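You operate a simulated robot arm through the tools that you are given. There is no shell and no other tool. Be economical: measure what you need, move in short steps, check, and stop when the job is done.

You run a simulated robot arm. Do the job below in one go: nothing can be reset, and whatever is moved stays where it is left.

## Task
Turn the light box on high and check the width of the pane on it.
Fine: push the pane into the corner stop and slide the red slider to the mark at its edge; leave the light on; no scuffs.

The check looks at the end state, three seconds after you hand in, the way a careful person would. Anything else that was tipped, shoved, dropped, spilled or broken makes it a failure.

## Robot
A 6-joint arm with a two-finger parallel gripper, fixed in place. Base frame: the origin is at the foot of the arm, x ahead of it, y to its left, z up. Units: mm, degrees, N and s.
With the tool pointing down near the work surface it reaches from about 180 to 760 mm from the base axis. Its first joint turns from -166.0 to 166.0 degrees. Payload 3.91 kg.
The TCP is the grasp point between the finger pads, 30 mm short of the fingertips. In the tool frame z runs along the fingers and y along their closing line. Largest opening 110 mm; finger width 20, thickness 10; the body of the gripper, 48 by 112 mm, starts 55 mm behind the TCP.
Orientation is that of the tool frame in the base frame, as a unit quaternion [x, y, z, w]. With the fingers straight down and closing along the base's y, the tool's x points along the base's -x, its y along +y and its z along -z.

## Interface
- The arm moves only by the tool send_rows. Its arguments are lists of equal length, an entry for each row: "offset": the shift along the tool's x, y, z in mm, a list of three; "rot": the turn, a rotation vector about the tool's x, y, z in degrees, a list of three; "fingers": the closure, from 0 (fully open) to 1 (shut). In form: {"offset": [[x, y, z], ...], "rot": [[wx, wy, wz], ...], "fingers": [fingers, ...]}. A call has 1 to 20 rows; each row shifts and turns the commanded pose from where the row before left it, along the tool's axes as they then stand. Each row takes 0.2 s and may step no farther than 50 mm and 8.6 degrees from the row before; otherwise, or with a gripper value out of range, the whole call is refused. A pose out of reach is approached as far as the arm can. The call stops where the force on the tool passes 90 N (or 10 N more than at its start, if that is more) or the arm is blocked; 0.2 s more then pass. The fingers move at their own pace (about 45 mm/s each) and stop on an object; they squeeze with about 43 N. The grip force told is the motor's: it shows also when the fingers shut on nothing. Time passes only in rows, and 0.2 s behind the last, so rows that do not move let the fingers close. The reply holds the time, the measured pose of the TCP, the force on the tool along the base axes, the opening and the grip force, in the units named above and with some noise, with the torque about the TCP (base axes, N m) and any sound that the robot's microphone picked up.
- Cameras (640 x 400 px; columns grow to the right, rows downward): "scene" is fixed at [400.4, 499.3, 1626.9]; the picture's right is [-1.00, 0.01, 0.00], its down [0.01, 0.65, -0.76] and it looks along [-0.01, -0.76, -0.65] (base axes); focal length 368 px, centre (320, 200). "wrist" rides on the gripper at [71, 22, -107] in the tool frame; the picture's right is [-0.29, 0.96, 0.00], its down [-0.76, -0.23, -0.61] and it looks along [-0.58, -0.18, 0.79] (tool axes); focal length 243 px, centre (320, 200).
- grab_frame(camera): a new picture of that camera. The clock stands still meanwhile.
- move_column(by): slides the trunk up (or, below 0, down) by that many mm; the arm rides with it, the base frame stays. It gives what a move gives, with no picture.
- point_at(camera, pixels): for up to 12 pixels [column, row] of the newest picture of that camera ("zoom" is the newest enlarged one), the place [x, y, z] in the base frame of the surface seen there, good to about 2 mm. The clock stands still meanwhile.
- inspect(camera, box): a new picture of the part [left, top, right, bottom] of that camera's present view, enlarged. The clock stands still meanwhile.
- hand_in(): hands the job in; it is judged then, once.

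Keep the steps short. Do not move on a guess: measure, check each grasp and each placing, and mend mistakes. In all there are 80 turns and 38 pictures (those below and enlarged ones count). Leave the gripper open and the arm clear of the work at the hand-in unless told otherwise, and finish with a single line.

The tools are called after "Call:" by a JSON object that holds its "method" and its "body". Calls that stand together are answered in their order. send_rows: Moves the arm, as the interface text tells. Its arguments: {"type":"object","properties":{"offset":{"type":"array","items":{"type":"array","items":{"type":"number"}}},"rot":{"type":"array","items":{"type":"array","items":{"type":"number"}}},"fingers":{"type":"array","items":{"type":"number"}}},"required":["offset","rot","fingers"]} The other tools are called the same way: move_column (by) slides the trunk up or down; grab_frame (camera) takes a picture; point_at (camera, pixels) gives the place of the surface under pixels of a picture; inspect (camera, box) takes an enlarged picture of a part of a camera's view; hand_in () hands the job in.

At the start:

```text
time: 0.0
eef_pos: [189.6, -349.7, 1186.4]
ee_rot: [0.0, 1.0, -0.001, 0.0]
ft_force: [-0.3, 0.7, 0.4]
wrist_torque: [0.01, 0.0, 0.02]
grip_width: 109.9
grip_force: 0.1
trunk travel left (down, up): [-525.0, 65.0]
```

scene: 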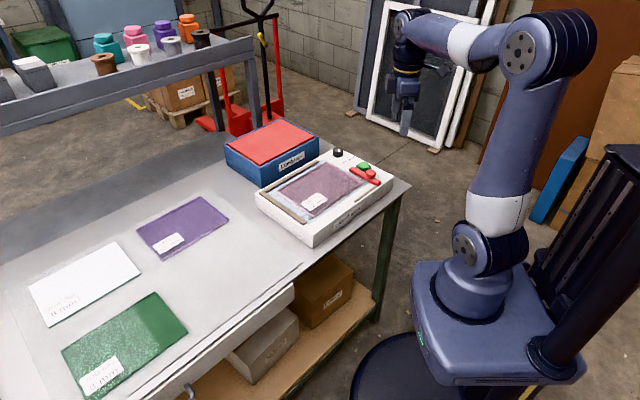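
wrist: 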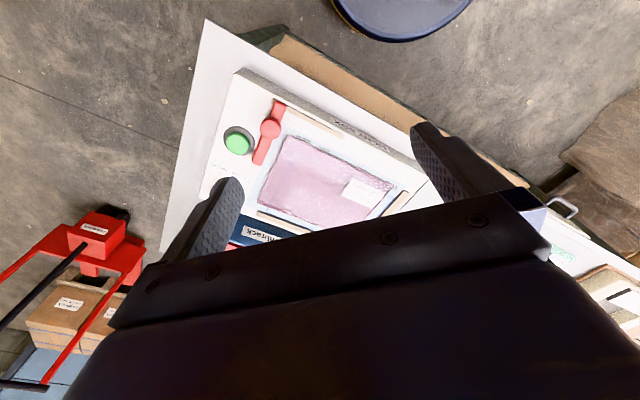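

I see the light box around scene (325,195), with a purple pane, a green button, a red slider and a black knob. I'll enlarge it in both views.

Call:
{"method": "inspect", "body": {"camera": "scene", "box": [245, 135, 405, 255]}}

Call:
{"method": "inspect", "body": {"camera": "wrist", "box": [190, 60, 430, 250]}}

```text
3.33 times, centred on (325, 195) of scene
```

zoom: 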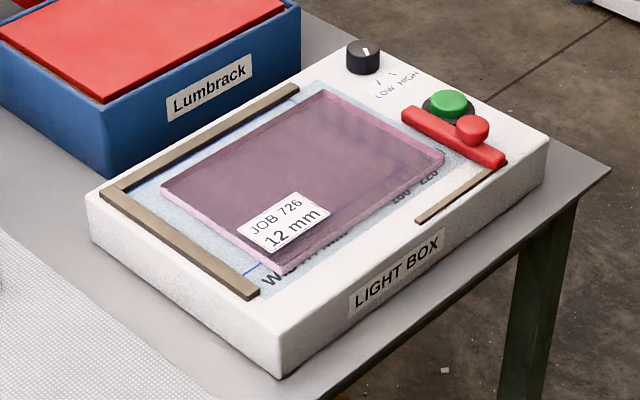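

```text
2.11 times, centred on (310, 155) of wrist
```

zoom: 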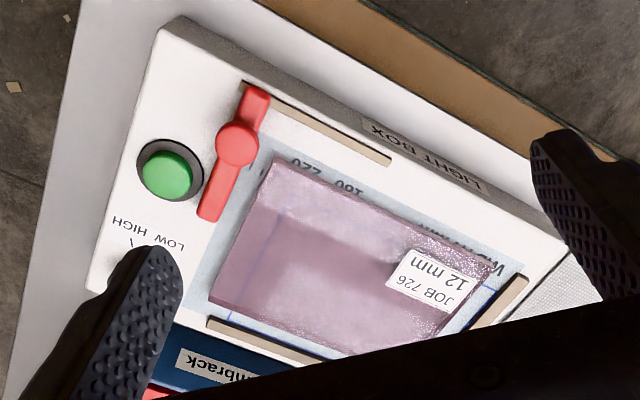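

I measure the box features on the wrist zoom: the slider ends and handle, button, box corners, pane corners and strips.

Call:
{"method": "point_at", "body": {"camera": "zoom", "pixels": [[257, 95], [210, 212], [237, 143], [168, 175], [270, 158], [212, 300], [495, 262], [380, 158], [250, 88], [525, 282], [210, 322], [130, 240]]}}

Call:
{"method": "point_at", "body": {"camera": "scene", "pixels": [[337, 150], [272, 185], [318, 158], [308, 207], [325, 159], [286, 191], [316, 201], [355, 173], [362, 169], [357, 161], [265, 199], [377, 150]]}}

```text
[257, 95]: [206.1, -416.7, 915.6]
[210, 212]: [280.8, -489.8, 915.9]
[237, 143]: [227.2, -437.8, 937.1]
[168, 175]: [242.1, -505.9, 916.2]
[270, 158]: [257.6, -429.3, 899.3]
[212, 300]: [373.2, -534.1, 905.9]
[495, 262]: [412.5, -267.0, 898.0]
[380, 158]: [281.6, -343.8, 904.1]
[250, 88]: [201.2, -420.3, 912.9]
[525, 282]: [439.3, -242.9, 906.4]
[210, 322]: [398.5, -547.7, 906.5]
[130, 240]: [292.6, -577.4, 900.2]
```

```text
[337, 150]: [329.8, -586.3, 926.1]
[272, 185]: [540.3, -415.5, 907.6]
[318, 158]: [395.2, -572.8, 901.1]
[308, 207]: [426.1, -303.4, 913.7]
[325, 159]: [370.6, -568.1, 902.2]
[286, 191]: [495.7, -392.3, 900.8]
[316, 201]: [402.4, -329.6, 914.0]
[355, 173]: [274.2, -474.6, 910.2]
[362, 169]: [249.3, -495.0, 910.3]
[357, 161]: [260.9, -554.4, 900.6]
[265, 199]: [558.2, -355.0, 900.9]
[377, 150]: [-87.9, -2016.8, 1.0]
```

The box is turned about 45° and its top is near z 900. I shift the arm about 190 mm in +x, staying high, so the wrist camera sees the box above the gripper silhouette.

Call:
{"method": "send_rows", "body": {"offset": [[-40, -14, 0], [-40, -14, 0], [-40, -14, 0], [-40, -14, 0], [-30, -14, 0], [0, 0, 0]], "rot": [[0, 0, 0], [0, 0, 0], [0, 0, 0], [0, 0, 0], [0, 0, 0], [0, 0, 0]], "fingers": [0, 0, 0, 0, 0, 0]}}

Call:
{"method": "inspect", "body": {"camera": "wrist", "box": [140, 0, 500, 225]}}

```text
time: 1.4
eef_pos: [380.6, -420.4, 1184.7]
ee_rot: [0.0, 1.0, 0.0, -0.001]
ft_force: [-0.3, -0.2, -0.2]
wrist_torque: [-0.01, 0.0, 0.01]
grip_width: 110.0
grip_force: 0.1
trunk travel left (down, up): [-525.0, 65.0]
```

```text
1.78 times, centred on (320, 112) of wrist
```

zoom: 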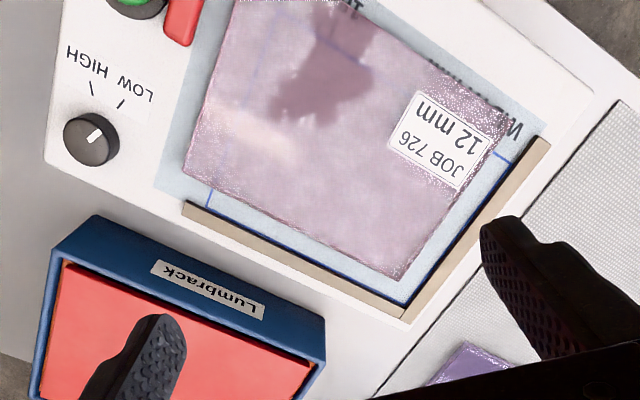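

The knob's pointer, near (97,132), points at LOW. The pane isn't against the strips yet. I measure strips, pane corners, knob and ticks.

Call:
{"method": "point_at", "body": {"camera": "zoom", "pixels": [[190, 204], [400, 303], [538, 145], [185, 175], [400, 279], [505, 118], [236, 2], [90, 138], [100, 128], [120, 102], [92, 88], [185, 42]]}}

Call:
{"method": "inspect", "body": {"camera": "wrist", "box": [165, 30, 245, 100]}}

```text
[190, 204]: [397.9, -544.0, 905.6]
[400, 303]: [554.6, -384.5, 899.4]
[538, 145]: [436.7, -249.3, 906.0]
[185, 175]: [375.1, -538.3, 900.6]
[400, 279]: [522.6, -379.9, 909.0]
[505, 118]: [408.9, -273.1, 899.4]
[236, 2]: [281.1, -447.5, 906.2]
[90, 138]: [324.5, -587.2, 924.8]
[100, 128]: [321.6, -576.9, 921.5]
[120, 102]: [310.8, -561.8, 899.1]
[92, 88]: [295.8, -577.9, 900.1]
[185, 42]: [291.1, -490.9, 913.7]
```

```text
5.71 times, centred on (205, 65) of wrist
```

zoom: 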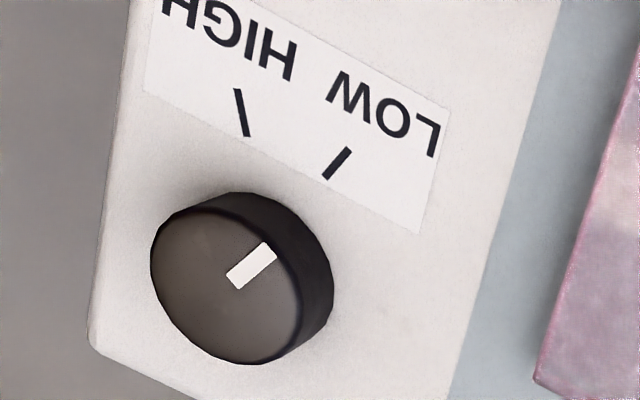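

I measure the knob rim, pointer and ticks on this zoom.

Call:
{"method": "point_at", "body": {"camera": "zoom", "pixels": [[156, 262], [298, 310], [215, 212], [245, 358], [235, 280], [270, 248], [328, 177], [348, 150], [246, 134], [237, 90], [225, 284], [110, 280]]}}

Call:
{"method": "grab_frame", "body": {"camera": "wrist"}}

```text
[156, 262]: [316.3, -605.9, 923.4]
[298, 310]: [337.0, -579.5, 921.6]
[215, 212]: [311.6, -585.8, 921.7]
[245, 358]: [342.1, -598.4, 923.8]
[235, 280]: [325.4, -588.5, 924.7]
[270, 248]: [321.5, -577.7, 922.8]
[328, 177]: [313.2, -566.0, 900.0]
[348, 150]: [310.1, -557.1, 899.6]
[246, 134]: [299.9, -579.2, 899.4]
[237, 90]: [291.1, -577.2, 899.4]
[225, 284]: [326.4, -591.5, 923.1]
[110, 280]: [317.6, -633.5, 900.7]
```

```text
31 pictures are left
```

wrist: 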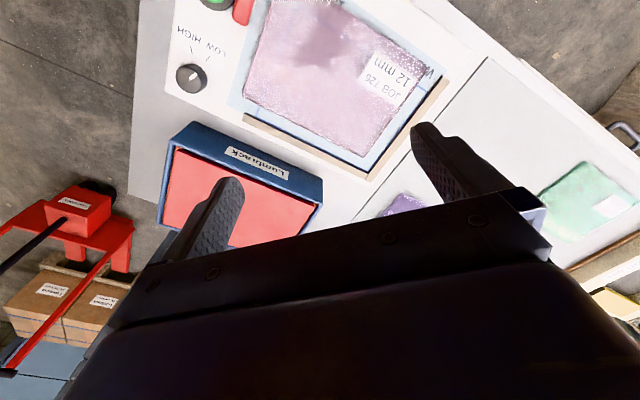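

Knob: centre about (326,-591), top z 923, diameter about 35 mm. It needs roughly +50° about base z. Before descending I measure the blue box's nearest corners and height, and the pane corners again.

Call:
{"method": "point_at", "body": {"camera": "wrist", "pixels": [[191, 123], [175, 140], [321, 206], [160, 226], [190, 78], [217, 2], [242, 20], [365, 160], [245, 107], [366, 176], [440, 84], [246, 121]]}}

Call:
{"method": "point_at", "body": {"camera": "scene", "pixels": [[280, 120], [319, 148], [262, 185], [226, 143], [364, 166], [375, 176], [360, 171], [342, 210], [352, 203], [367, 180]]}}

```text
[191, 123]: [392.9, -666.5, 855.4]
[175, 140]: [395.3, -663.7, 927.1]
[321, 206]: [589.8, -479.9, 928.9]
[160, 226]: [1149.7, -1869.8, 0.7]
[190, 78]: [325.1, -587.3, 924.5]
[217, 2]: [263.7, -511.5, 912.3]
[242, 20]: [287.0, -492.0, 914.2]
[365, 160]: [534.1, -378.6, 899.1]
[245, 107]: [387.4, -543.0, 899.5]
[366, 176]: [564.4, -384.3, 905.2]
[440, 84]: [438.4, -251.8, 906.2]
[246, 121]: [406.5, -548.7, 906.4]
```

```text
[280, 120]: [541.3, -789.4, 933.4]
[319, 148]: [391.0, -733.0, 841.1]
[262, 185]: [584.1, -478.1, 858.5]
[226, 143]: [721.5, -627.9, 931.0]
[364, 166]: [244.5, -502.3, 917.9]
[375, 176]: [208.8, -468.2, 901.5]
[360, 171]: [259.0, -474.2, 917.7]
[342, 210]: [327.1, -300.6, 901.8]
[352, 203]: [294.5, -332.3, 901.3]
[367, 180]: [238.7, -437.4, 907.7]
```

The blue box is about 100 mm from the knob, so the space is clear. I move above the knob with the fingertips at z 960.

Call:
{"method": "send_rows", "body": {"offset": [[9.1, -28.4, 10], [9.1, -28.4, 35], [9.1, -28.4, 35], [9.1, -28.4, 38], [9.1, -28.4, 38], [9.1, -28.4, 38], [0, 0, 0]], "rot": [[0, 0, 0], [0, 0, 0], [0, 0, 0], [0, 0, 0], [0, 0, 0], [0, 0, 0], [0, 0, 0]], "fingers": [0.3, 0.3, 0.3, 0.3, 0.3, 0.3, 0.3]}}

Call:
{"method": "grab_frame", "body": {"camera": "wrist"}}

```text
time: 3.0
eef_pos: [324.6, -590.2, 991.0]
ee_rot: [0.0, 1.0, 0.0, 0.0]
ft_force: [0.1, -0.2, -0.1]
wrist_torque: [0.01, 0.0, 0.0]
grip_width: 77.2
grip_force: 0.2
trunk travel left (down, up): [-525.0, 65.0]
```

```text
30 pictures are left
```

wrist: 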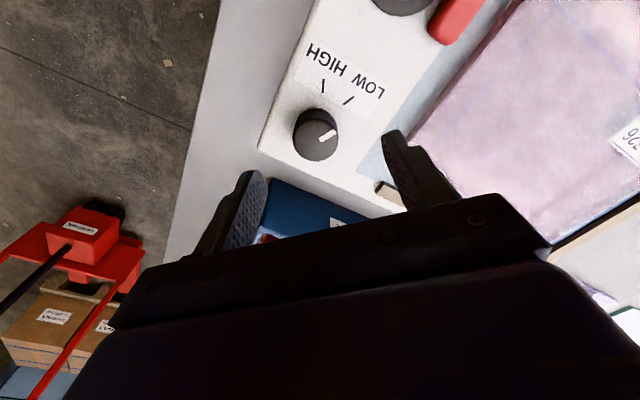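

The knob shows at (315,135). I measure its rim and pointer again from here.

Call:
{"method": "point_at", "body": {"camera": "wrist", "pixels": [[314, 144], [297, 140], [333, 147], [310, 122], [312, 159], [320, 141], [335, 132], [348, 101], [322, 86], [353, 97], [322, 80]]}}

```text
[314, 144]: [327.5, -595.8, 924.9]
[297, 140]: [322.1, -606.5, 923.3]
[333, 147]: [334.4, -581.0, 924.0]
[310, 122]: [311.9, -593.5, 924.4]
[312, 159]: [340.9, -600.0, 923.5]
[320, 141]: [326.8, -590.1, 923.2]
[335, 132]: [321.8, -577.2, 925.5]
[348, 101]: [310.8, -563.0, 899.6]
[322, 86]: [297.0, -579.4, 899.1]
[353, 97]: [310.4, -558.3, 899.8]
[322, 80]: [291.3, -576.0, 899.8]
```

Knob centre is about (327,-593). I shift slightly and descend to TCP z 934, so the tips are 4 mm above the box, with the fingers at 77 mm.

Call:
{"method": "send_rows", "body": {"offset": [[-2.4, -2.5, 17], [0, 0, 20], [0, 0, 20], [0, 0, 0]], "rot": [[0, 0, 0], [0, 0, 0], [0, 0, 0], [0, 0, 0]], "fingers": [0.3, 0.3, 0.3, 0.3]}}

Call:
{"method": "grab_frame", "body": {"camera": "wrist"}}

```text
time: 4.0
eef_pos: [325.9, -591.4, 936.4]
ee_rot: [0.001, 1.0, 0.0, 0.0]
ft_force: [0.0, -0.6, 0.1]
wrist_torque: [0.03, 0.03, -0.01]
grip_width: 77.3
grip_force: 0.0
trunk travel left (down, up): [-525.0, 65.0]
```

```text
29 pictures are left
```

wrist: 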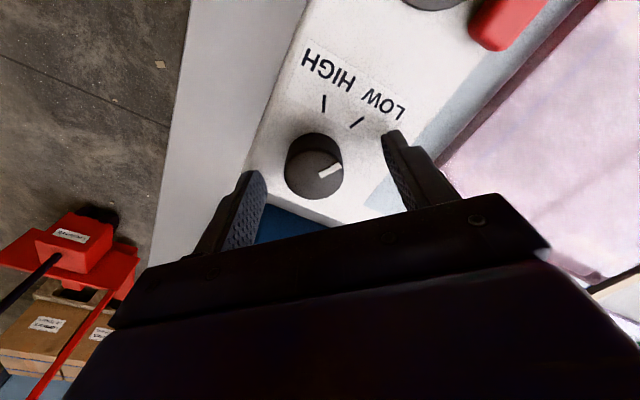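

The fingers straddle the knob at (313,170). I close in stages and check width and side force.

Call:
{"method": "send_rows", "body": {"offset": [[0, 0, 0], [0, 0, 0], [0, 0, 0], [0, 0, 0], [0, 0, 0], [0, 0, 0]], "rot": [[0, 0, 0], [0, 0, 0], [0, 0, 0], [0, 0, 0], [0, 0, 0], [0, 0, 0]], "fingers": [0.55, 0.6, 0.65, 0.7, 0.75, 0.75]}}

```text
time: 5.4
eef_pos: [327.0, -593.6, 936.4]
ee_rot: [0.0, 1.0, -0.001, 0.002]
ft_force: [2.1, -19.4, 1.5]
wrist_torque: [-0.35, -0.21, 0.07]
grip_width: 37.6
grip_force: 9.8
trunk travel left (down, up): [-525.0, 65.0]
```

It holds the knob at 37.6 mm with a -19 N side force in y, so the knob is slightly further -y. I ease 1.5 mm that way and check.

Call:
{"method": "send_rows", "body": {"offset": [[0, -1.5, 0], [0, 0, 0]], "rot": [[0, 0, 0], [0, 0, 0]], "fingers": [0.75, 0.75]}}

```text
time: 6.0
eef_pos: [326.7, -593.9, 935.8]
ee_rot: [0.0, 1.0, 0.001, 0.001]
ft_force: [-0.2, -17.2, -0.9]
wrist_torque: [-0.39, -0.13, 0.01]
grip_width: 36.7
grip_force: 9.3
trunk travel left (down, up): [-525.0, 65.0]
```

The force dropped only a little, so I ease another 2.5 mm.

Call:
{"method": "send_rows", "body": {"offset": [[0, -2.5, 0], [0, 0, 0]], "rot": [[0, 0, 0], [0, 0, 0]], "fingers": [0.75, 0.75]}}

```text
time: 6.6
eef_pos: [327.2, -595.9, 937.3]
ee_rot: [0.001, 1.0, 0.002, -0.001]
ft_force: [-5.0, -2.4, -1.6]
wrist_torque: [0.07, 0.53, -0.02]
grip_width: 34.5
grip_force: 44.9
trunk travel left (down, up): [-525.0, 65.0]
```

Now it is properly gripped: 34.5 mm, 45 N, small side force. I turn the knob by -48° about tool z (CCW from above) in small rows, watching the torque.

Call:
{"method": "send_rows", "body": {"offset": [[0, 0, 0], [0, 0, 0], [0, 0, 0], [0, 0, 0], [0, 0, 0], [0, 0, 0], [0, 0, 0], [0, 0, 0], [0, 0, 0]], "rot": [[0, 0, -6], [0, 0, -6], [0, 0, -6], [0, 0, -6], [0, 0, -6], [0, 0, -6], [0, 0, -6], [0, 0, -6], [0, 0, 0]], "fingers": [0.75, 0.75, 0.75, 0.75, 0.75, 0.75, 0.75, 0.75, 0.75]}}

Call:
{"method": "inspect", "body": {"camera": "scene", "box": [300, 120, 400, 200]}}

```text
time: 8.6
eef_pos: [327.2, -594.9, 937.5]
ee_rot: [-0.407, 0.913, 0.002, 0.0]
ft_force: [-2.2, 19.6, -19.7]
wrist_torque: [-0.12, 0.0, 0.0]
grip_width: 34.7
grip_force: 45.1
trunk travel left (down, up): [-525.0, 65.0]
```

```text
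5.00 times, centred on (350, 160) of scene
```

zoom: 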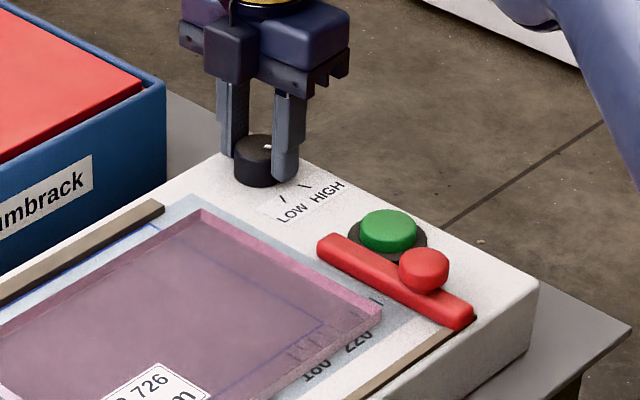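

The knob appears to have turned with the gripper. I open, lift, and look at the pointer.

Call:
{"method": "send_rows", "body": {"offset": [[0, 0, 0], [0, 0, 0], [0, 0, 0], [0, 0, -30], [0, 0, -40], [0, 0, 0]], "rot": [[0, 0, 0], [0, 0, 0], [0, 0, 0], [0, 0, 0], [0, 0, 0], [0, 0, 0]], "fingers": [0.4, 0.4, 0.4, 0.4, 0.4, 0.4]}}

Call:
{"method": "grab_frame", "body": {"camera": "wrist"}}

```text
time: 10.0
eef_pos: [325.2, -594.9, 1009.3]
ee_rot: [-0.407, 0.913, 0.0, -0.001]
ft_force: [-0.3, 0.6, 0.4]
wrist_torque: [-0.03, 0.01, 0.0]
grip_width: 66.1
grip_force: 0.0
trunk travel left (down, up): [-525.0, 65.0]
```

```text
27 pictures are left
```

wrist: 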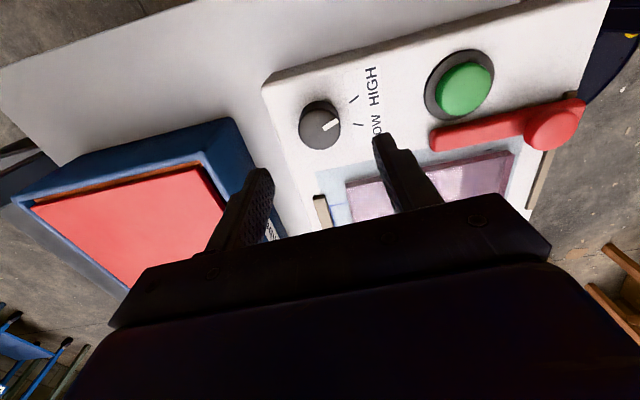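

I zoom in on the knob and ticks.

Call:
{"method": "inspect", "body": {"camera": "wrist", "box": [290, 60, 400, 150]}}

Call:
{"method": "point_at", "body": {"camera": "wrist", "pixels": [[324, 129], [337, 122], [356, 124], [364, 123], [351, 96], [357, 104], [320, 104], [318, 145], [302, 127], [339, 128], [321, 124]]}}

```text
4.44 times, centred on (345, 105) of wrist
```

zoom: 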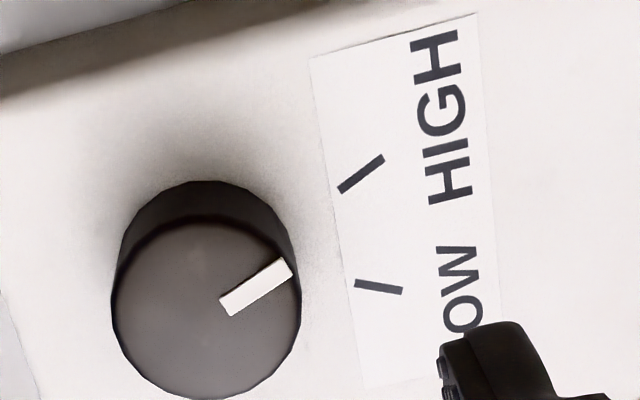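

```text
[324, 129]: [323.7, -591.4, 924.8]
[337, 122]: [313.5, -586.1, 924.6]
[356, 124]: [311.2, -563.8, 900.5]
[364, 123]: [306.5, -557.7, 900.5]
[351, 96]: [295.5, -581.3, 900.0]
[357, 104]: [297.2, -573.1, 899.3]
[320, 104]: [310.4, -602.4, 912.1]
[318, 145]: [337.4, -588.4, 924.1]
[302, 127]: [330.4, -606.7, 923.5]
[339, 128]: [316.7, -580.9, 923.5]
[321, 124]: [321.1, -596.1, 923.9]
```

Call:
{"method": "point_at", "body": {"camera": "zoom", "pixels": [[223, 305], [291, 267], [340, 190], [383, 157], [356, 284], [401, 292], [206, 310], [115, 305], [299, 290], [225, 395]]}}

```text
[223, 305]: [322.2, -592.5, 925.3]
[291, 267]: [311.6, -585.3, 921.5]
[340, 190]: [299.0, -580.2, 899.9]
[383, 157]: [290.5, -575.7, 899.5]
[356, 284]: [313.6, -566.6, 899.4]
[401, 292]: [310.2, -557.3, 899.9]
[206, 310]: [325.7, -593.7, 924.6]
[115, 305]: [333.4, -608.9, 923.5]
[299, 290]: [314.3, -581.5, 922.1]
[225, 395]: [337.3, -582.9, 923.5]
```

Against the knob centre (325.5,-594.5), the pointer is at about 150° and the HIGH tick at 152°, so the knob is at HIGH. Next, the button: I measure it and the slider's parts in this frame.

Call:
{"method": "point_at", "body": {"camera": "wrist", "pixels": [[464, 88], [443, 90], [492, 82], [466, 65], [464, 110], [430, 85], [551, 128], [552, 142], [436, 141], [436, 131], [580, 103], [560, 110]]}}

```text
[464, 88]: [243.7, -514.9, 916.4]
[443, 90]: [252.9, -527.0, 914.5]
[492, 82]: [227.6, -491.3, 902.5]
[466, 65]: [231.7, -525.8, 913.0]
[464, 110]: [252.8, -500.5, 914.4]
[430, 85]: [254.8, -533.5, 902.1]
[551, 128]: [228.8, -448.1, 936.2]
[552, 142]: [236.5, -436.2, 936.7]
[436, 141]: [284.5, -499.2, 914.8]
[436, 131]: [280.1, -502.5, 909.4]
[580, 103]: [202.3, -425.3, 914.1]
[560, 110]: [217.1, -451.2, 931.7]
```

Button centre is about (243,-510), top z 916. I close the fingers, move above it and descend to tips at z 926.

Call:
{"method": "send_rows", "body": {"offset": [[0, 0, 0], [-3, 39.5, 0], [-3, 39.5, 0], [-3, 39.5, 0], [0, 0, 25], [0, 0, 28], [0, 0, 0]], "rot": [[0, 0, 0], [0, 0, 0], [0, 0, 0], [0, 0, 0], [0, 0, 0], [0, 0, 0], [0, 0, 0]], "fingers": [1, 1, 1, 1, 1, 1, 1]}}

Call:
{"method": "grab_frame", "body": {"camera": "wrist"}}

```text
time: 11.6
eef_pos: [245.4, -510.5, 954.0]
ee_rot: [-0.407, 0.913, 0.0, 0.0]
ft_force: [0.2, -0.3, 0.1]
wrist_torque: [0.02, 0.01, 0.02]
grip_width: 0.0
grip_force: 37.8
trunk travel left (down, up): [-525.0, 65.0]
```

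```text
25 pictures are left
```

wrist: 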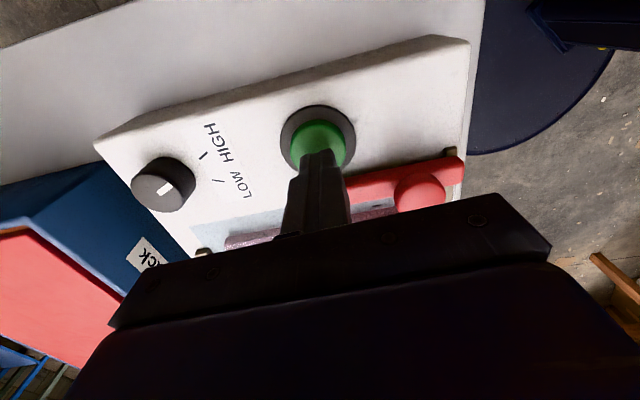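

The closed tips are over the button at (320,150). I press down slowly.

Call:
{"method": "send_rows", "body": {"offset": [[0, 0, 4], [0, 0, 3], [0, 0, 2], [0, 0, 2]], "rot": [[0, 0, 0], [0, 0, 0], [0, 0, 0], [0, 0, 0]], "fingers": [1, 1, 1, 1]}}

```text
time: 12.6
eef_pos: [242.6, -509.5, 945.7]
ee_rot: [-0.407, 0.914, 0.001, 0.0]
ft_force: [0.6, 0.1, 1.2]
wrist_torque: [-0.01, 0.0, 0.03]
grip_width: 0.6
grip_force: 37.6
trunk travel left (down, up): [-525.0, 65.0]
heard: click
```

A click, with the tips near z 916. I lift 30 mm and check the light.

Call:
{"method": "send_rows", "body": {"offset": [[0, 0, -15], [0, 0, -35], [0, 0, -40], [0, 0, 0]], "rot": [[0, 0, 0], [0, 0, 0], [0, 0, 0], [0, 0, 0]], "fingers": [1, 1, 1, 1]}}

Call:
{"method": "inspect", "body": {"camera": "scene", "box": [245, 135, 405, 255]}}

```text
time: 13.6
eef_pos: [246.1, -512.0, 1033.3]
ee_rot: [-0.407, 0.913, 0.0, 0.0]
ft_force: [0.3, 0.0, -0.3]
wrist_torque: [0.0, 0.03, 0.0]
grip_width: 0.0
grip_force: 37.9
trunk travel left (down, up): [-525.0, 65.0]
```

```text
3.33 times, centred on (325, 195) of scene
```

zoom: 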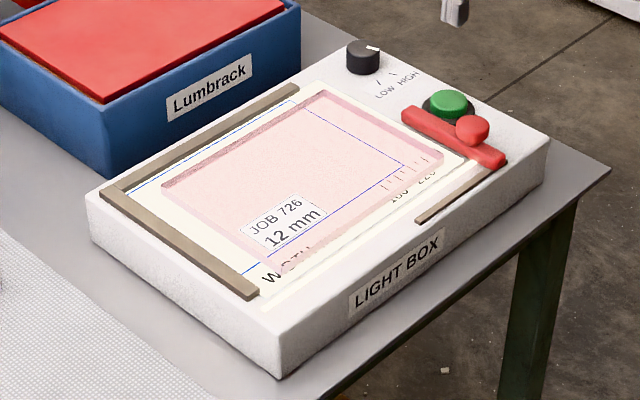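

The box is lit brightly. I now go up and above the box for a square view to measure pane, strips, scale and slider.

Call:
{"method": "send_rows", "body": {"offset": [[0, 0, -40], [-35, -8, -35], [-35, -8, -35], [-35, -8, -35], [-35, -8, -20], [-18, -6, 0], [0, 0, 0]], "rot": [[0, 0, 0], [0, 0, 0], [0, 0, 0], [0, 0, 0], [0, 0, 0], [0, 0, 0], [0, 0, 0]], "fingers": [1, 1, 1, 1, 1, 1, 1]}}

Call:
{"method": "inspect", "body": {"camera": "wrist", "box": [120, 0, 520, 250]}}

```text
refused: row 2 steps farther than a row can; nothing moved
```

```text
1.60 times, centred on (320, 125) of wrist
```

zoom: 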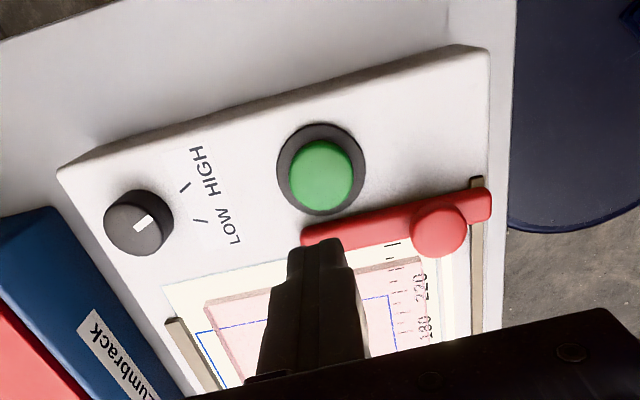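

The row exceeded 50 mm, so I use smaller steps.

Call:
{"method": "send_rows", "body": {"offset": [[0, 0, -40], [-26, -6, -25], [-26, -6, -25], [-26, -6, -25], [-26, -6, -25], [-26, -6, -25], [-26, -6, 0], [0, 0, 0]], "rot": [[0, 0, 0], [0, 0, 0], [0, 0, 0], [0, 0, 0], [0, 0, 0], [0, 0, 0], [0, 0, 0], [0, 0, 0]], "fingers": [1, 1, 1, 1, 1, 1, 1, 1]}}

Call:
{"method": "inspect", "body": {"camera": "wrist", "box": [160, 0, 480, 200]}}

```text
time: 15.4
eef_pos: [373.9, -418.7, 1198.6]
ee_rot: [-0.406, 0.914, 0.0, -0.001]
ft_force: [-0.2, -0.2, 0.2]
wrist_torque: [0.01, 0.01, -0.01]
grip_width: 0.0
grip_force: 37.9
trunk travel left (down, up): [-525.0, 65.0]
```

```text
2.00 times, centred on (320, 100) of wrist
```

zoom: 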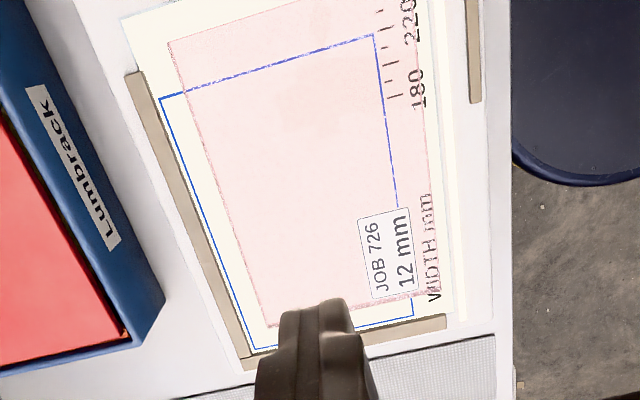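

I measure strips' inner edges, pane corners, blue lines and scale ticks on this view.

Call:
{"method": "point_at", "body": {"camera": "zoom", "pixels": [[143, 74], [245, 357], [445, 318], [355, 335], [168, 42], [265, 327], [435, 295], [412, 120], [160, 99], [255, 350], [373, 36], [411, 314]]}}

Call:
{"method": "point_at", "body": {"camera": "zoom", "pixels": [[390, 98], [388, 81], [386, 63], [382, 35], [385, 45], [378, 12], [468, 5], [472, 100], [460, 320], [205, 235], [128, 75]]}}

```text
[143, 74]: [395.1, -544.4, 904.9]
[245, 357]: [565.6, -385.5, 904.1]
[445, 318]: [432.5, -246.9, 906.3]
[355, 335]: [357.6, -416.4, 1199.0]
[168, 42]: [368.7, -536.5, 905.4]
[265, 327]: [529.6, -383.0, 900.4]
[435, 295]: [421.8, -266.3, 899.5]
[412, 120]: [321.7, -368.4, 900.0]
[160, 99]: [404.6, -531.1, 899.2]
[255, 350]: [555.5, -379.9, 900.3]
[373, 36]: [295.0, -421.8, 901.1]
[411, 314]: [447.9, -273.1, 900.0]
```

```text
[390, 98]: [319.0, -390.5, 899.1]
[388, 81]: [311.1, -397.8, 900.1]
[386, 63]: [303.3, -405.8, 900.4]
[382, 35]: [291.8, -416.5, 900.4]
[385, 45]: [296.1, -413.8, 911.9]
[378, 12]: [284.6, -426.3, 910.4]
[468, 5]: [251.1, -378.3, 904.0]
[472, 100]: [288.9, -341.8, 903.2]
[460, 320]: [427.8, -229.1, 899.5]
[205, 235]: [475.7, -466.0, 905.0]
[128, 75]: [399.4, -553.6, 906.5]
```

The box axes lie at about 44.3°. The pane needs about 20 mm toward the long strip (call that +v) and about 18 mm toward the short strip (+u). I square the tool to the box and go in front of the pane's front edge, with tips at z ~925, clear of the pane.

Call:
{"method": "send_rows", "body": {"offset": [[0, 0, 0], [-8.5, 36.3, 0], [-8.5, 36.3, 0], [-8.5, 36.2, 0], [0, 0, 45], [0, 0, 45], [0, 0, 45], [0, 0, 45], [0, 0, 45], [0, 0, 18], [0, 0, 0]], "rot": [[0, 0, 3.7], [0, 0, 0], [0, 0, 0], [0, 0, 0], [0, 0, 0], [0, 0, 0], [0, 0, 0], [0, 0, 0], [0, 0, 0], [0, 0, 0], [0, 0, 0]], "fingers": [1, 1, 1, 1, 1, 1, 1, 1, 1, 1, 1]}}

Call:
{"method": "grab_frame", "body": {"camera": "wrist"}}

```text
time: 17.8
eef_pos: [317.4, -321.1, 955.6]
ee_rot: [-0.377, 0.926, 0.0, 0.0]
ft_force: [0.5, 0.1, -0.4]
wrist_torque: [0.02, -0.01, 0.04]
grip_width: 0.0
grip_force: 38.3
trunk travel left (down, up): [-525.0, 65.0]
```

```text
21 pictures are left
```

wrist: 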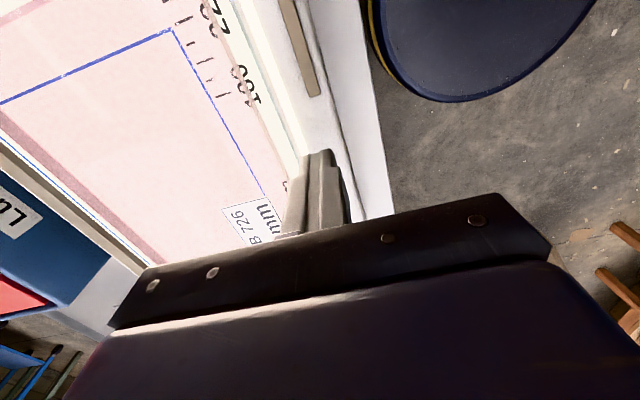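

The tip is over the white frame at (320,155). I zoom to find the pane's front edge relative to the tip.

Call:
{"method": "inspect", "body": {"camera": "wrist", "box": [170, 20, 410, 200]}}

```text
2.22 times, centred on (290, 110) of wrist
```

zoom: 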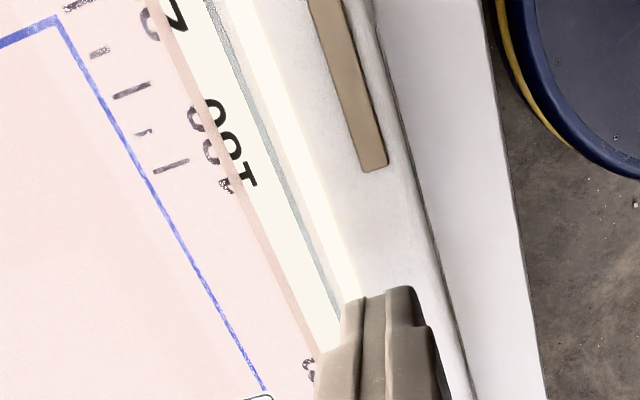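

Call:
{"method": "point_at", "body": {"camera": "zoom", "pixels": [[205, 125], [215, 125], [290, 290], [305, 290], [320, 290], [332, 300], [345, 290], [370, 250], [380, 168], [155, 20], [260, 60], [290, 130]]}}

```text
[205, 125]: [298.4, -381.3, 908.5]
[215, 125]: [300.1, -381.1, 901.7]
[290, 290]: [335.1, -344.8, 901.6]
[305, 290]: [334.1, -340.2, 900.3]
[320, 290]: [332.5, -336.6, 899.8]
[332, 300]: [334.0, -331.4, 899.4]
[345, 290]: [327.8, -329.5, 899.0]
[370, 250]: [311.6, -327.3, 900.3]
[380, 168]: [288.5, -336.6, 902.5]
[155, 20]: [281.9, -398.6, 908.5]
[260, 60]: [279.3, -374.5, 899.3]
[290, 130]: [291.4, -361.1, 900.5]
```

The pane's front edge is at v≈482, and the surface there is flat at z 900. I descend so the tips are at ~904 and advance 18 mm, just short of contact.

Call:
{"method": "send_rows", "body": {"offset": [[0, 0, 11], [0, 0, 10.5], [0, 0, 0], [0, -9, 0], [0, -7, 0], [0, 0, 0]], "rot": [[0, 0, 0], [0, 0, 0], [0, 0, 0], [0, 0, 0], [0, 0, 0], [0, 0, 0]], "fingers": [1, 1, 1, 1, 1, 1]}}

```text
time: 19.2
eef_pos: [330.6, -333.2, 933.6]
ee_rot: [-0.377, 0.926, 0.0, 0.0]
ft_force: [0.3, -0.4, -0.2]
wrist_torque: [0.03, 0.01, 0.01]
grip_width: 0.0
grip_force: 37.4
trunk travel left (down, up): [-525.0, 65.0]
```

No contact yet (tip centre v≈469). I push in 2 mm rows.

Call:
{"method": "send_rows", "body": {"offset": [[0, -2, 0], [0, -2, 0], [0, -2, 0], [0, -2, 0], [0, -2, 0], [0, 0, 0]], "rot": [[0, 0, 0], [0, 0, 0], [0, 0, 0], [0, 0, 0], [0, 0, 0], [0, 0, 0]], "fingers": [1, 1, 1, 1, 1, 1]}}

Call:
{"method": "inspect", "body": {"camera": "scene", "box": [245, 135, 405, 255]}}

```text
time: 20.6
eef_pos: [335.9, -341.7, 933.9]
ee_rot: [-0.377, 0.926, 0.0, 0.0]
ft_force: [-1.0, 0.9, -0.7]
wrist_torque: [0.02, 0.02, 0.02]
grip_width: 0.1
grip_force: 37.3
trunk travel left (down, up): [-525.0, 65.0]
```

```text
3.33 times, centred on (325, 195) of scene
```

zoom: 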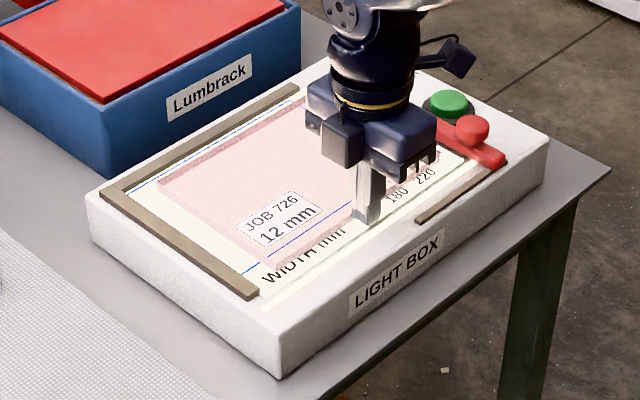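

Light contact (about 1 N) and the pane is moving. I continue another 10 mm.

Call:
{"method": "send_rows", "body": {"offset": [[0, -2, 0], [0, -2, 0], [0, -2, 0], [0, -2, 0], [0, -2, 0], [0, 0, 0]], "rot": [[0, 0, 0], [0, 0, 0], [0, 0, 0], [0, 0, 0], [0, 0, 0], [0, 0, 0]], "fingers": [1, 1, 1, 1, 1, 1]}}

```text
time: 22.0
eef_pos: [343.2, -348.6, 932.5]
ee_rot: [-0.377, 0.926, 0.0, -0.001]
ft_force: [-1.0, 1.6, 1.3]
wrist_torque: [0.0, 0.0, -0.04]
grip_width: 0.0
grip_force: 37.7
trunk travel left (down, up): [-525.0, 65.0]
```

Still light. I continue in 1 mm rows.

Call:
{"method": "send_rows", "body": {"offset": [[0, -1, 0], [0, -1, 0], [0, -1, 0], [0, -1, 0], [0, 0, 0]], "rot": [[0, 0, 0], [0, 0, 0], [0, 0, 0], [0, 0, 0], [0, 0, 0]], "fingers": [1, 1, 1, 1, 1]}}

```text
time: 23.2
eef_pos: [345.6, -351.9, 933.9]
ee_rot: [-0.377, 0.926, 0.0, 0.0]
ft_force: [-1.0, 1.6, 2.9]
wrist_torque: [0.02, 0.04, 0.0]
grip_width: 0.1
grip_force: 37.8
trunk travel left (down, up): [-525.0, 65.0]
```

Call:
{"method": "send_rows", "body": {"offset": [[0, -1, 0], [0, -1, 0], [0, -1, 0], [0, 0, 0]], "rot": [[0, 0, 0], [0, 0, 0], [0, 0, 0], [0, 0, 0]], "fingers": [1, 1, 1, 1]}}

Call:
{"method": "inspect", "body": {"camera": "scene", "box": [255, 150, 345, 215]}}

```text
time: 24.2
eef_pos: [346.7, -352.7, 933.7]
ee_rot: [-0.378, 0.926, 0.0, 0.0]
ft_force: [-2.4, 1.8, 1.8]
wrist_torque: [0.03, 0.09, -0.03]
grip_width: 0.1
grip_force: 37.7
trunk travel left (down, up): [-525.0, 65.0]
```

```text
6.15 times, centred on (300, 182) of scene
```

zoom: 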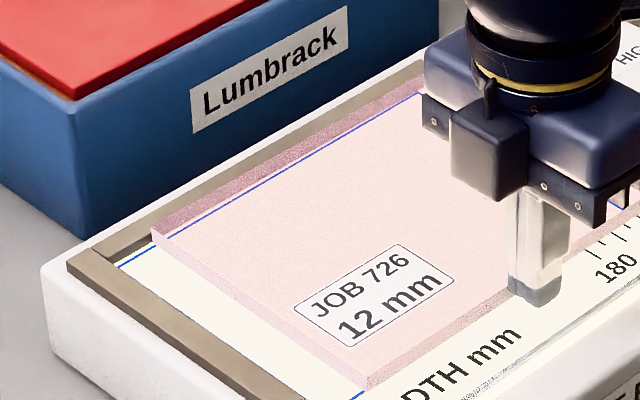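

It's nearly there. I push a bit more until the force rises clearly.

Call:
{"method": "send_rows", "body": {"offset": [[0, -1, 0], [0, -1, 0], [0, 0, 0]], "rot": [[0, 0, 0], [0, 0, 0], [0, 0, 0]], "fingers": [1, 1, 1]}}

```text
time: 25.0
eef_pos: [348.8, -354.3, 933.2]
ee_rot: [-0.377, 0.926, 0.0, -0.001]
ft_force: [-7.9, 3.3, 5.5]
wrist_torque: [0.08, 0.16, 0.02]
grip_width: 0.2
grip_force: 38.1
trunk travel left (down, up): [-525.0, 65.0]
```

The force rose to ~9 N: seated against the long strip. I back off, lift, and go over to the pane's right edge near v 585, staying high.

Call:
{"method": "send_rows", "body": {"offset": [[0, 6, 0], [0, 6, 0], [0, 0, -40], [0, 0, -20], [34, -25, 0], [34, -25, 0], [34, -25, 0], [35, -25, 0], [0, 0, 0]], "rot": [[0, 0, 0], [0, 0, 0], [0, 0, 0], [0, 0, 0], [0, 0, 0], [0, 0, 0], [0, 0, 0], [0, 0, 0], [0, 0, 0]], "fingers": [1, 1, 1, 1, 1, 1, 1, 1, 1]}}

Call:
{"method": "grab_frame", "body": {"camera": "wrist"}}

Call:
{"method": "inspect", "body": {"camera": "scene", "box": [245, 135, 405, 255]}}

```text
time: 27.0
eef_pos: [315.0, -515.4, 994.3]
ee_rot: [-0.377, 0.926, 0.0, 0.0]
ft_force: [0.7, 0.0, -0.7]
wrist_torque: [-0.02, 0.02, 0.01]
grip_width: 0.0
grip_force: 37.0
trunk travel left (down, up): [-525.0, 65.0]
```

```text
17 pictures are left
```

wrist: 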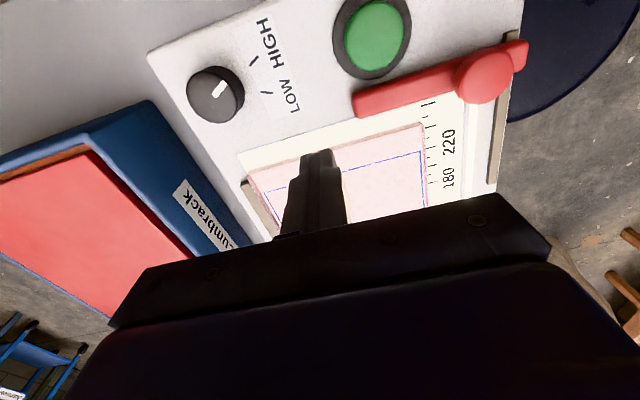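

```text
3.33 times, centred on (325, 195) of scene
```

zoom: 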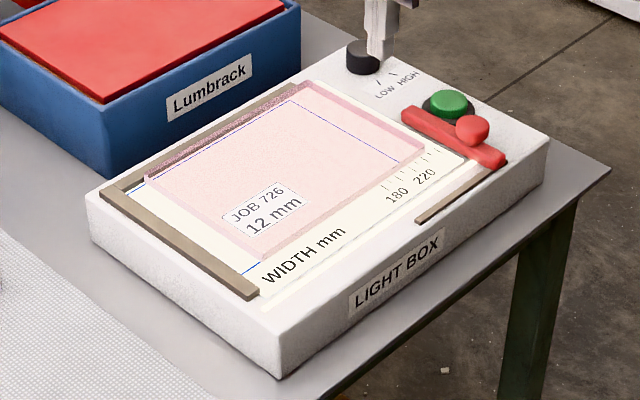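

The pane lies along the long strip. I measure its right edge and the slider from the wrist frame.

Call:
{"method": "point_at", "body": {"camera": "wrist", "pixels": [[421, 125], [380, 137], [255, 175], [290, 164], [357, 116], [430, 98], [470, 85], [484, 78], [355, 95], [525, 45], [432, 124], [437, 102]]}}

```text
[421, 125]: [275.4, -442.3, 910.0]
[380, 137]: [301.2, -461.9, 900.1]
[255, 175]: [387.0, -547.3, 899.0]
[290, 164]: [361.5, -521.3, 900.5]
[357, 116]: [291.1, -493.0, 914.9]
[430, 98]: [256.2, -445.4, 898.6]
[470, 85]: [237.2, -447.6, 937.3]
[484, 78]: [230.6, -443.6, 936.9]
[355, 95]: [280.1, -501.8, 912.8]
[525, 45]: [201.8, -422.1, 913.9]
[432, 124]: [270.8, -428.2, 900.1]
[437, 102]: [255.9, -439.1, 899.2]
```

Pane's right edge is at u≈-106, my tip face at u≈-124, and the slider end (v 556) is clear of the tip (v≥579). I descend to tips ~904.

Call:
{"method": "send_rows", "body": {"offset": [[0, 0, 30], [0, 0, 20], [0, 0, 10], [0, 0, 0], [-7, 0, 0], [-6, 0, 0], [0, 0, 0]], "rot": [[0, 0, 0], [0, 0, 0], [0, 0, 0], [0, 0, 0], [0, 0, 0], [0, 0, 0], [0, 0, 0]], "fingers": [1, 1, 1, 1, 1, 1, 1]}}

Call:
{"method": "send_rows", "body": {"offset": [[-2, 0, 0], [-2, 0, 0], [-2, 0, 0], [-2, 0, 0], [0, 0, 0]], "rot": [[0, 0, 0], [0, 0, 0], [0, 0, 0], [0, 0, 0], [0, 0, 0]], "fingers": [1, 1, 1, 1, 1]}}

```text
time: 28.6
eef_pos: [321.5, -504.5, 934.7]
ee_rot: [-0.377, 0.926, 0.0, 0.0]
ft_force: [-0.6, -1.1, 0.3]
wrist_torque: [-0.06, 0.02, 0.05]
grip_width: 0.0
grip_force: 37.6
trunk travel left (down, up): [-525.0, 65.0]
```

```text
time: 29.8
eef_pos: [328.3, -499.2, 933.6]
ee_rot: [-0.377, 0.926, 0.0, 0.0]
ft_force: [-1.3, -1.5, 0.6]
wrist_torque: [-0.03, 0.05, 0.04]
grip_width: 0.2
grip_force: 37.7
trunk travel left (down, up): [-525.0, 65.0]
```

Contact is light (2 N) and the pane is sliding. I continue 10 mm.

Call:
{"method": "send_rows", "body": {"offset": [[-2, 0, 0], [-2, 0, 0], [-2, 0, 0], [-2, 0, 0], [-2, 0, 0], [0, 0, 0]], "rot": [[0, 0, 0], [0, 0, 0], [0, 0, 0], [0, 0, 0], [0, 0, 0], [0, 0, 0]], "fingers": [1, 1, 1, 1, 1, 1]}}

Call:
{"method": "inspect", "body": {"camera": "scene", "box": [255, 145, 375, 225]}}

```text
time: 31.2
eef_pos: [334.9, -491.2, 934.2]
ee_rot: [-0.377, 0.926, 0.0, 0.0]
ft_force: [-0.8, -1.2, -0.2]
wrist_torque: [-0.02, -0.01, 0.0]
grip_width: 0.0
grip_force: 37.0
trunk travel left (down, up): [-525.0, 65.0]
```

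```text
5.00 times, centred on (315, 185) of scene
```

zoom: 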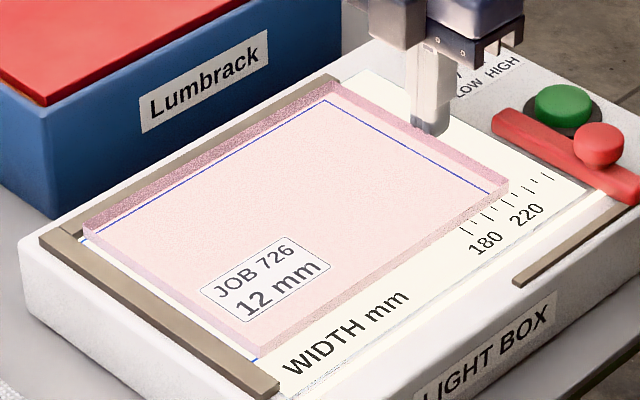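

A few mm remain at the short strip. I continue.

Call:
{"method": "send_rows", "body": {"offset": [[-1.5, 0, 0], [-1.5, 0, 0], [-1, 0, 0], [-1, 0, 0], [0, 0, 0]], "rot": [[0, 0, 0], [0, 0, 0], [0, 0, 0], [0, 0, 0], [0, 0, 0]], "fingers": [1, 1, 1, 1, 1]}}

Call:
{"method": "send_rows", "body": {"offset": [[-1, 0, 0], [-1, 0, 0], [0, 0, 0]], "rot": [[0, 0, 0], [0, 0, 0], [0, 0, 0]], "fingers": [1, 1, 1]}}

```text
time: 32.4
eef_pos: [339.0, -488.2, 933.5]
ee_rot: [-0.377, 0.926, 0.0, 0.0]
ft_force: [-1.5, -1.3, -0.1]
wrist_torque: [-0.04, 0.0, -0.01]
grip_width: 0.0
grip_force: 37.8
trunk travel left (down, up): [-525.0, 65.0]
```

```text
time: 33.2
eef_pos: [341.0, -487.4, 934.8]
ee_rot: [-0.376, 0.927, -0.001, 0.0]
ft_force: [-1.4, -1.6, 0.8]
wrist_torque: [-0.03, 0.01, 0.02]
grip_width: 0.0
grip_force: 37.4
trunk travel left (down, up): [-525.0, 65.0]
```

Call:
{"method": "send_rows", "body": {"offset": [[-1, 0, 0], [-1, 0, 0], [-1, 0, 0], [0, 0, 0]], "rot": [[0, 0, 0], [0, 0, 0], [0, 0, 0], [0, 0, 0]], "fingers": [1, 1, 1, 1]}}

Call:
{"method": "inspect", "body": {"camera": "scene", "box": [255, 145, 375, 225]}}

```text
time: 34.2
eef_pos: [340.9, -487.9, 934.4]
ee_rot: [-0.377, 0.926, 0.0, 0.0]
ft_force: [-10.3, -11.4, -2.3]
wrist_torque: [-0.43, 0.25, 0.01]
grip_width: 0.0
grip_force: 38.2
trunk travel left (down, up): [-525.0, 65.0]
```

```text
5.00 times, centred on (315, 185) of scene
```

zoom: 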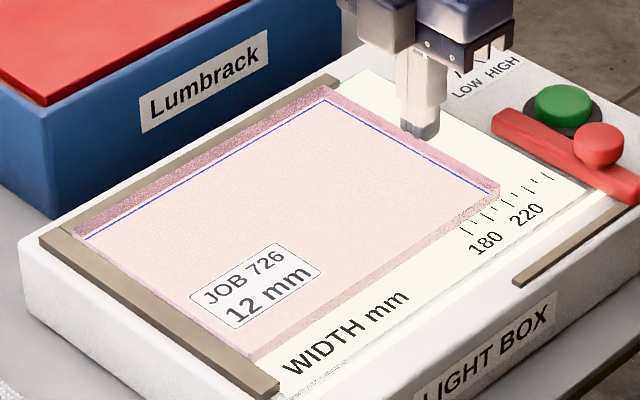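

Force rose to 15 N and the pane is flush with both strips. I back off, lift, and move above the slider's handle with the fingers partly open.

Call:
{"method": "send_rows", "body": {"offset": [[8, 0, 0], [0, 0, -35], [0, 0, -30], [14, 37, 0], [14, 37, 0], [14, 36, 0], [0, 0, 0]], "rot": [[0, 0, 0], [0, 0, 0], [0, 0, 0], [0, 0, 0], [0, 0, 0], [0, 0, 0], [0, 0, 0]], "fingers": [1, 1, 0.4, 0.4, 0.4, 0.4, 0.4]}}

Call:
{"method": "grab_frame", "body": {"camera": "wrist"}}

```text
time: 35.8
eef_pos: [229.6, -442.6, 998.0]
ee_rot: [-0.377, 0.926, 0.0, -0.001]
ft_force: [1.0, -0.3, 0.9]
wrist_torque: [-0.01, -0.04, 0.02]
grip_width: 66.1
grip_force: 0.0
trunk travel left (down, up): [-525.0, 65.0]
```

```text
13 pictures are left
```

wrist: 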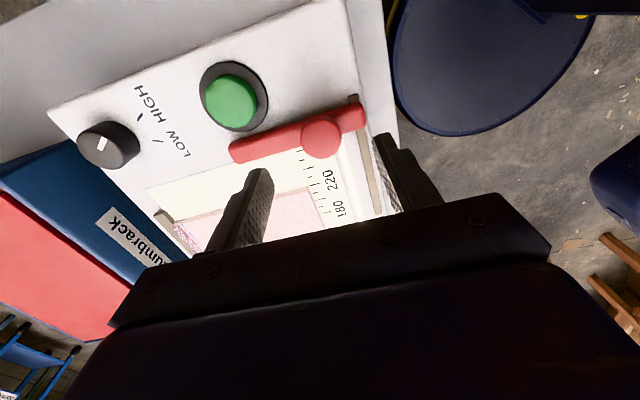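

Call:
{"method": "inspect", "body": {"camera": "wrist", "box": [220, 85, 400, 220]}}

Call:
{"method": "point_at", "body": {"camera": "wrist", "pixels": [[321, 141], [303, 143], [343, 136], [320, 119], [322, 157], [235, 163], [360, 127], [298, 147], [310, 187], [230, 205], [270, 196]]}}

```text
2.96 times, centred on (310, 152) of wrist
```

zoom: 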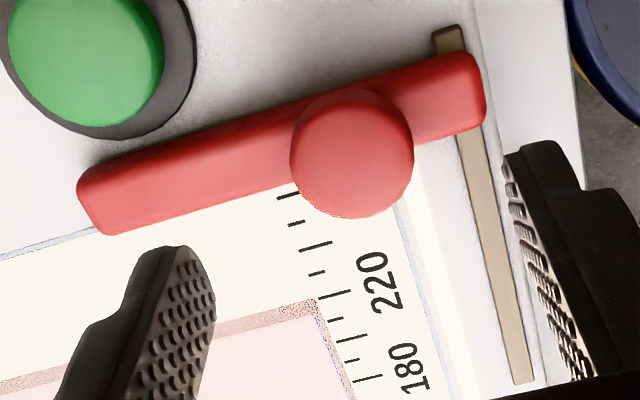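

```text
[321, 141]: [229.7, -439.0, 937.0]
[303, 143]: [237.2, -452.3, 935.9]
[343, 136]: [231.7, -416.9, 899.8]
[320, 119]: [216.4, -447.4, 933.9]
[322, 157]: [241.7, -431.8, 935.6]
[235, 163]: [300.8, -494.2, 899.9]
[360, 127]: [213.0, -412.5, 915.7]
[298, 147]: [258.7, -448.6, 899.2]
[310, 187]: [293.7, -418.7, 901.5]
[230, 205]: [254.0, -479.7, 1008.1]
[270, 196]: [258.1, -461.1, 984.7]
```

Ticks read 180…220 (long ticks each 20), and the pane's edge meets the 220 tick. The slider's inner edge is now near 263, so ~43 mm to go. Handle centre is about (229,-440), top 937. I descend straddling the handle, with tips at ~921 above the bar (915).

Call:
{"method": "send_rows", "body": {"offset": [[-1.6, 2.6, 17], [0, 0, 15], [0, 0, 15], [0, 0, 0], [0, 0, 0], [0, 0, 0], [0, 0, 0], [0, 0, 0]], "rot": [[0, 0, 0], [0, 0, 0], [0, 0, 0], [0, 0, 0], [0, 0, 0], [0, 0, 0], [0, 0, 0], [0, 0, 0]], "fingers": [0.4, 0.4, 0.4, 0.55, 0.62, 0.66, 0.7, 0.72]}}

Call:
{"method": "inspect", "body": {"camera": "wrist", "box": [220, 85, 420, 235]}}

```text
time: 37.6
eef_pos: [228.5, -440.6, 949.8]
ee_rot: [-0.377, 0.926, -0.001, 0.001]
ft_force: [3.8, -4.6, 0.4]
wrist_torque: [-0.09, -0.07, 0.02]
grip_width: 33.8
grip_force: 3.1
trunk travel left (down, up): [-525.0, 65.0]
```

```text
2.67 times, centred on (320, 160) of wrist
```

zoom: 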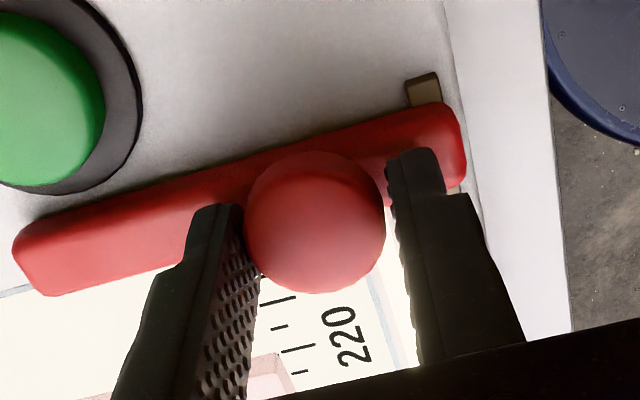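

The +v finger isn't centred: the handle pushes the tool 6 N toward +v. I follow 1.5 mm that way and finish closing.

Call:
{"method": "send_rows", "body": {"offset": [[0, -1.2, 0], [0, -1, 0], [0, 0, 0], [0, 0, 0]], "rot": [[0, 0, 0], [0, 0, 0], [0, 0, 0], [0, 0, 0]], "fingers": [0.73, 0.76, 0.8, 0.8]}}

```text
time: 38.6
eef_pos: [230.5, -439.8, 949.2]
ee_rot: [-0.377, 0.926, 0.001, 0.0]
ft_force: [-0.2, 0.4, -5.6]
wrist_torque: [-0.31, -0.28, 0.0]
grip_width: 31.0
grip_force: 45.4
trunk travel left (down, up): [-525.0, 65.0]
```

Gripped well (31 mm, 45 N, little side force). I slide +u by 30 mm.

Call:
{"method": "send_rows", "body": {"offset": [[-5, 0, 0], [-5, 0, 0], [-5, 0, 0], [-5, 0, 0], [-5, 0, 0], [-5, 0, 0], [0, 0, 0]], "rot": [[0, 0, 0], [0, 0, 0], [0, 0, 0], [0, 0, 0], [0, 0, 0], [0, 0, 0], [0, 0, 0]], "fingers": [0.8, 0.8, 0.8, 0.8, 0.8, 0.8, 0.8]}}

Call:
{"method": "inspect", "body": {"camera": "wrist", "box": [220, 85, 420, 235]}}

```text
time: 40.2
eef_pos: [252.6, -417.8, 950.1]
ee_rot: [-0.376, 0.927, 0.001, -0.001]
ft_force: [4.5, -3.1, -27.7]
wrist_torque: [-0.55, -0.33, -0.03]
grip_width: 30.7
grip_force: 44.5
trunk travel left (down, up): [-525.0, 65.0]
```

```text
2.67 times, centred on (320, 160) of wrist
```

zoom: 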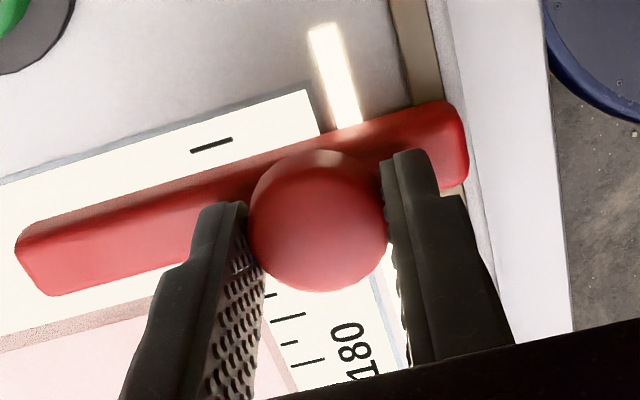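

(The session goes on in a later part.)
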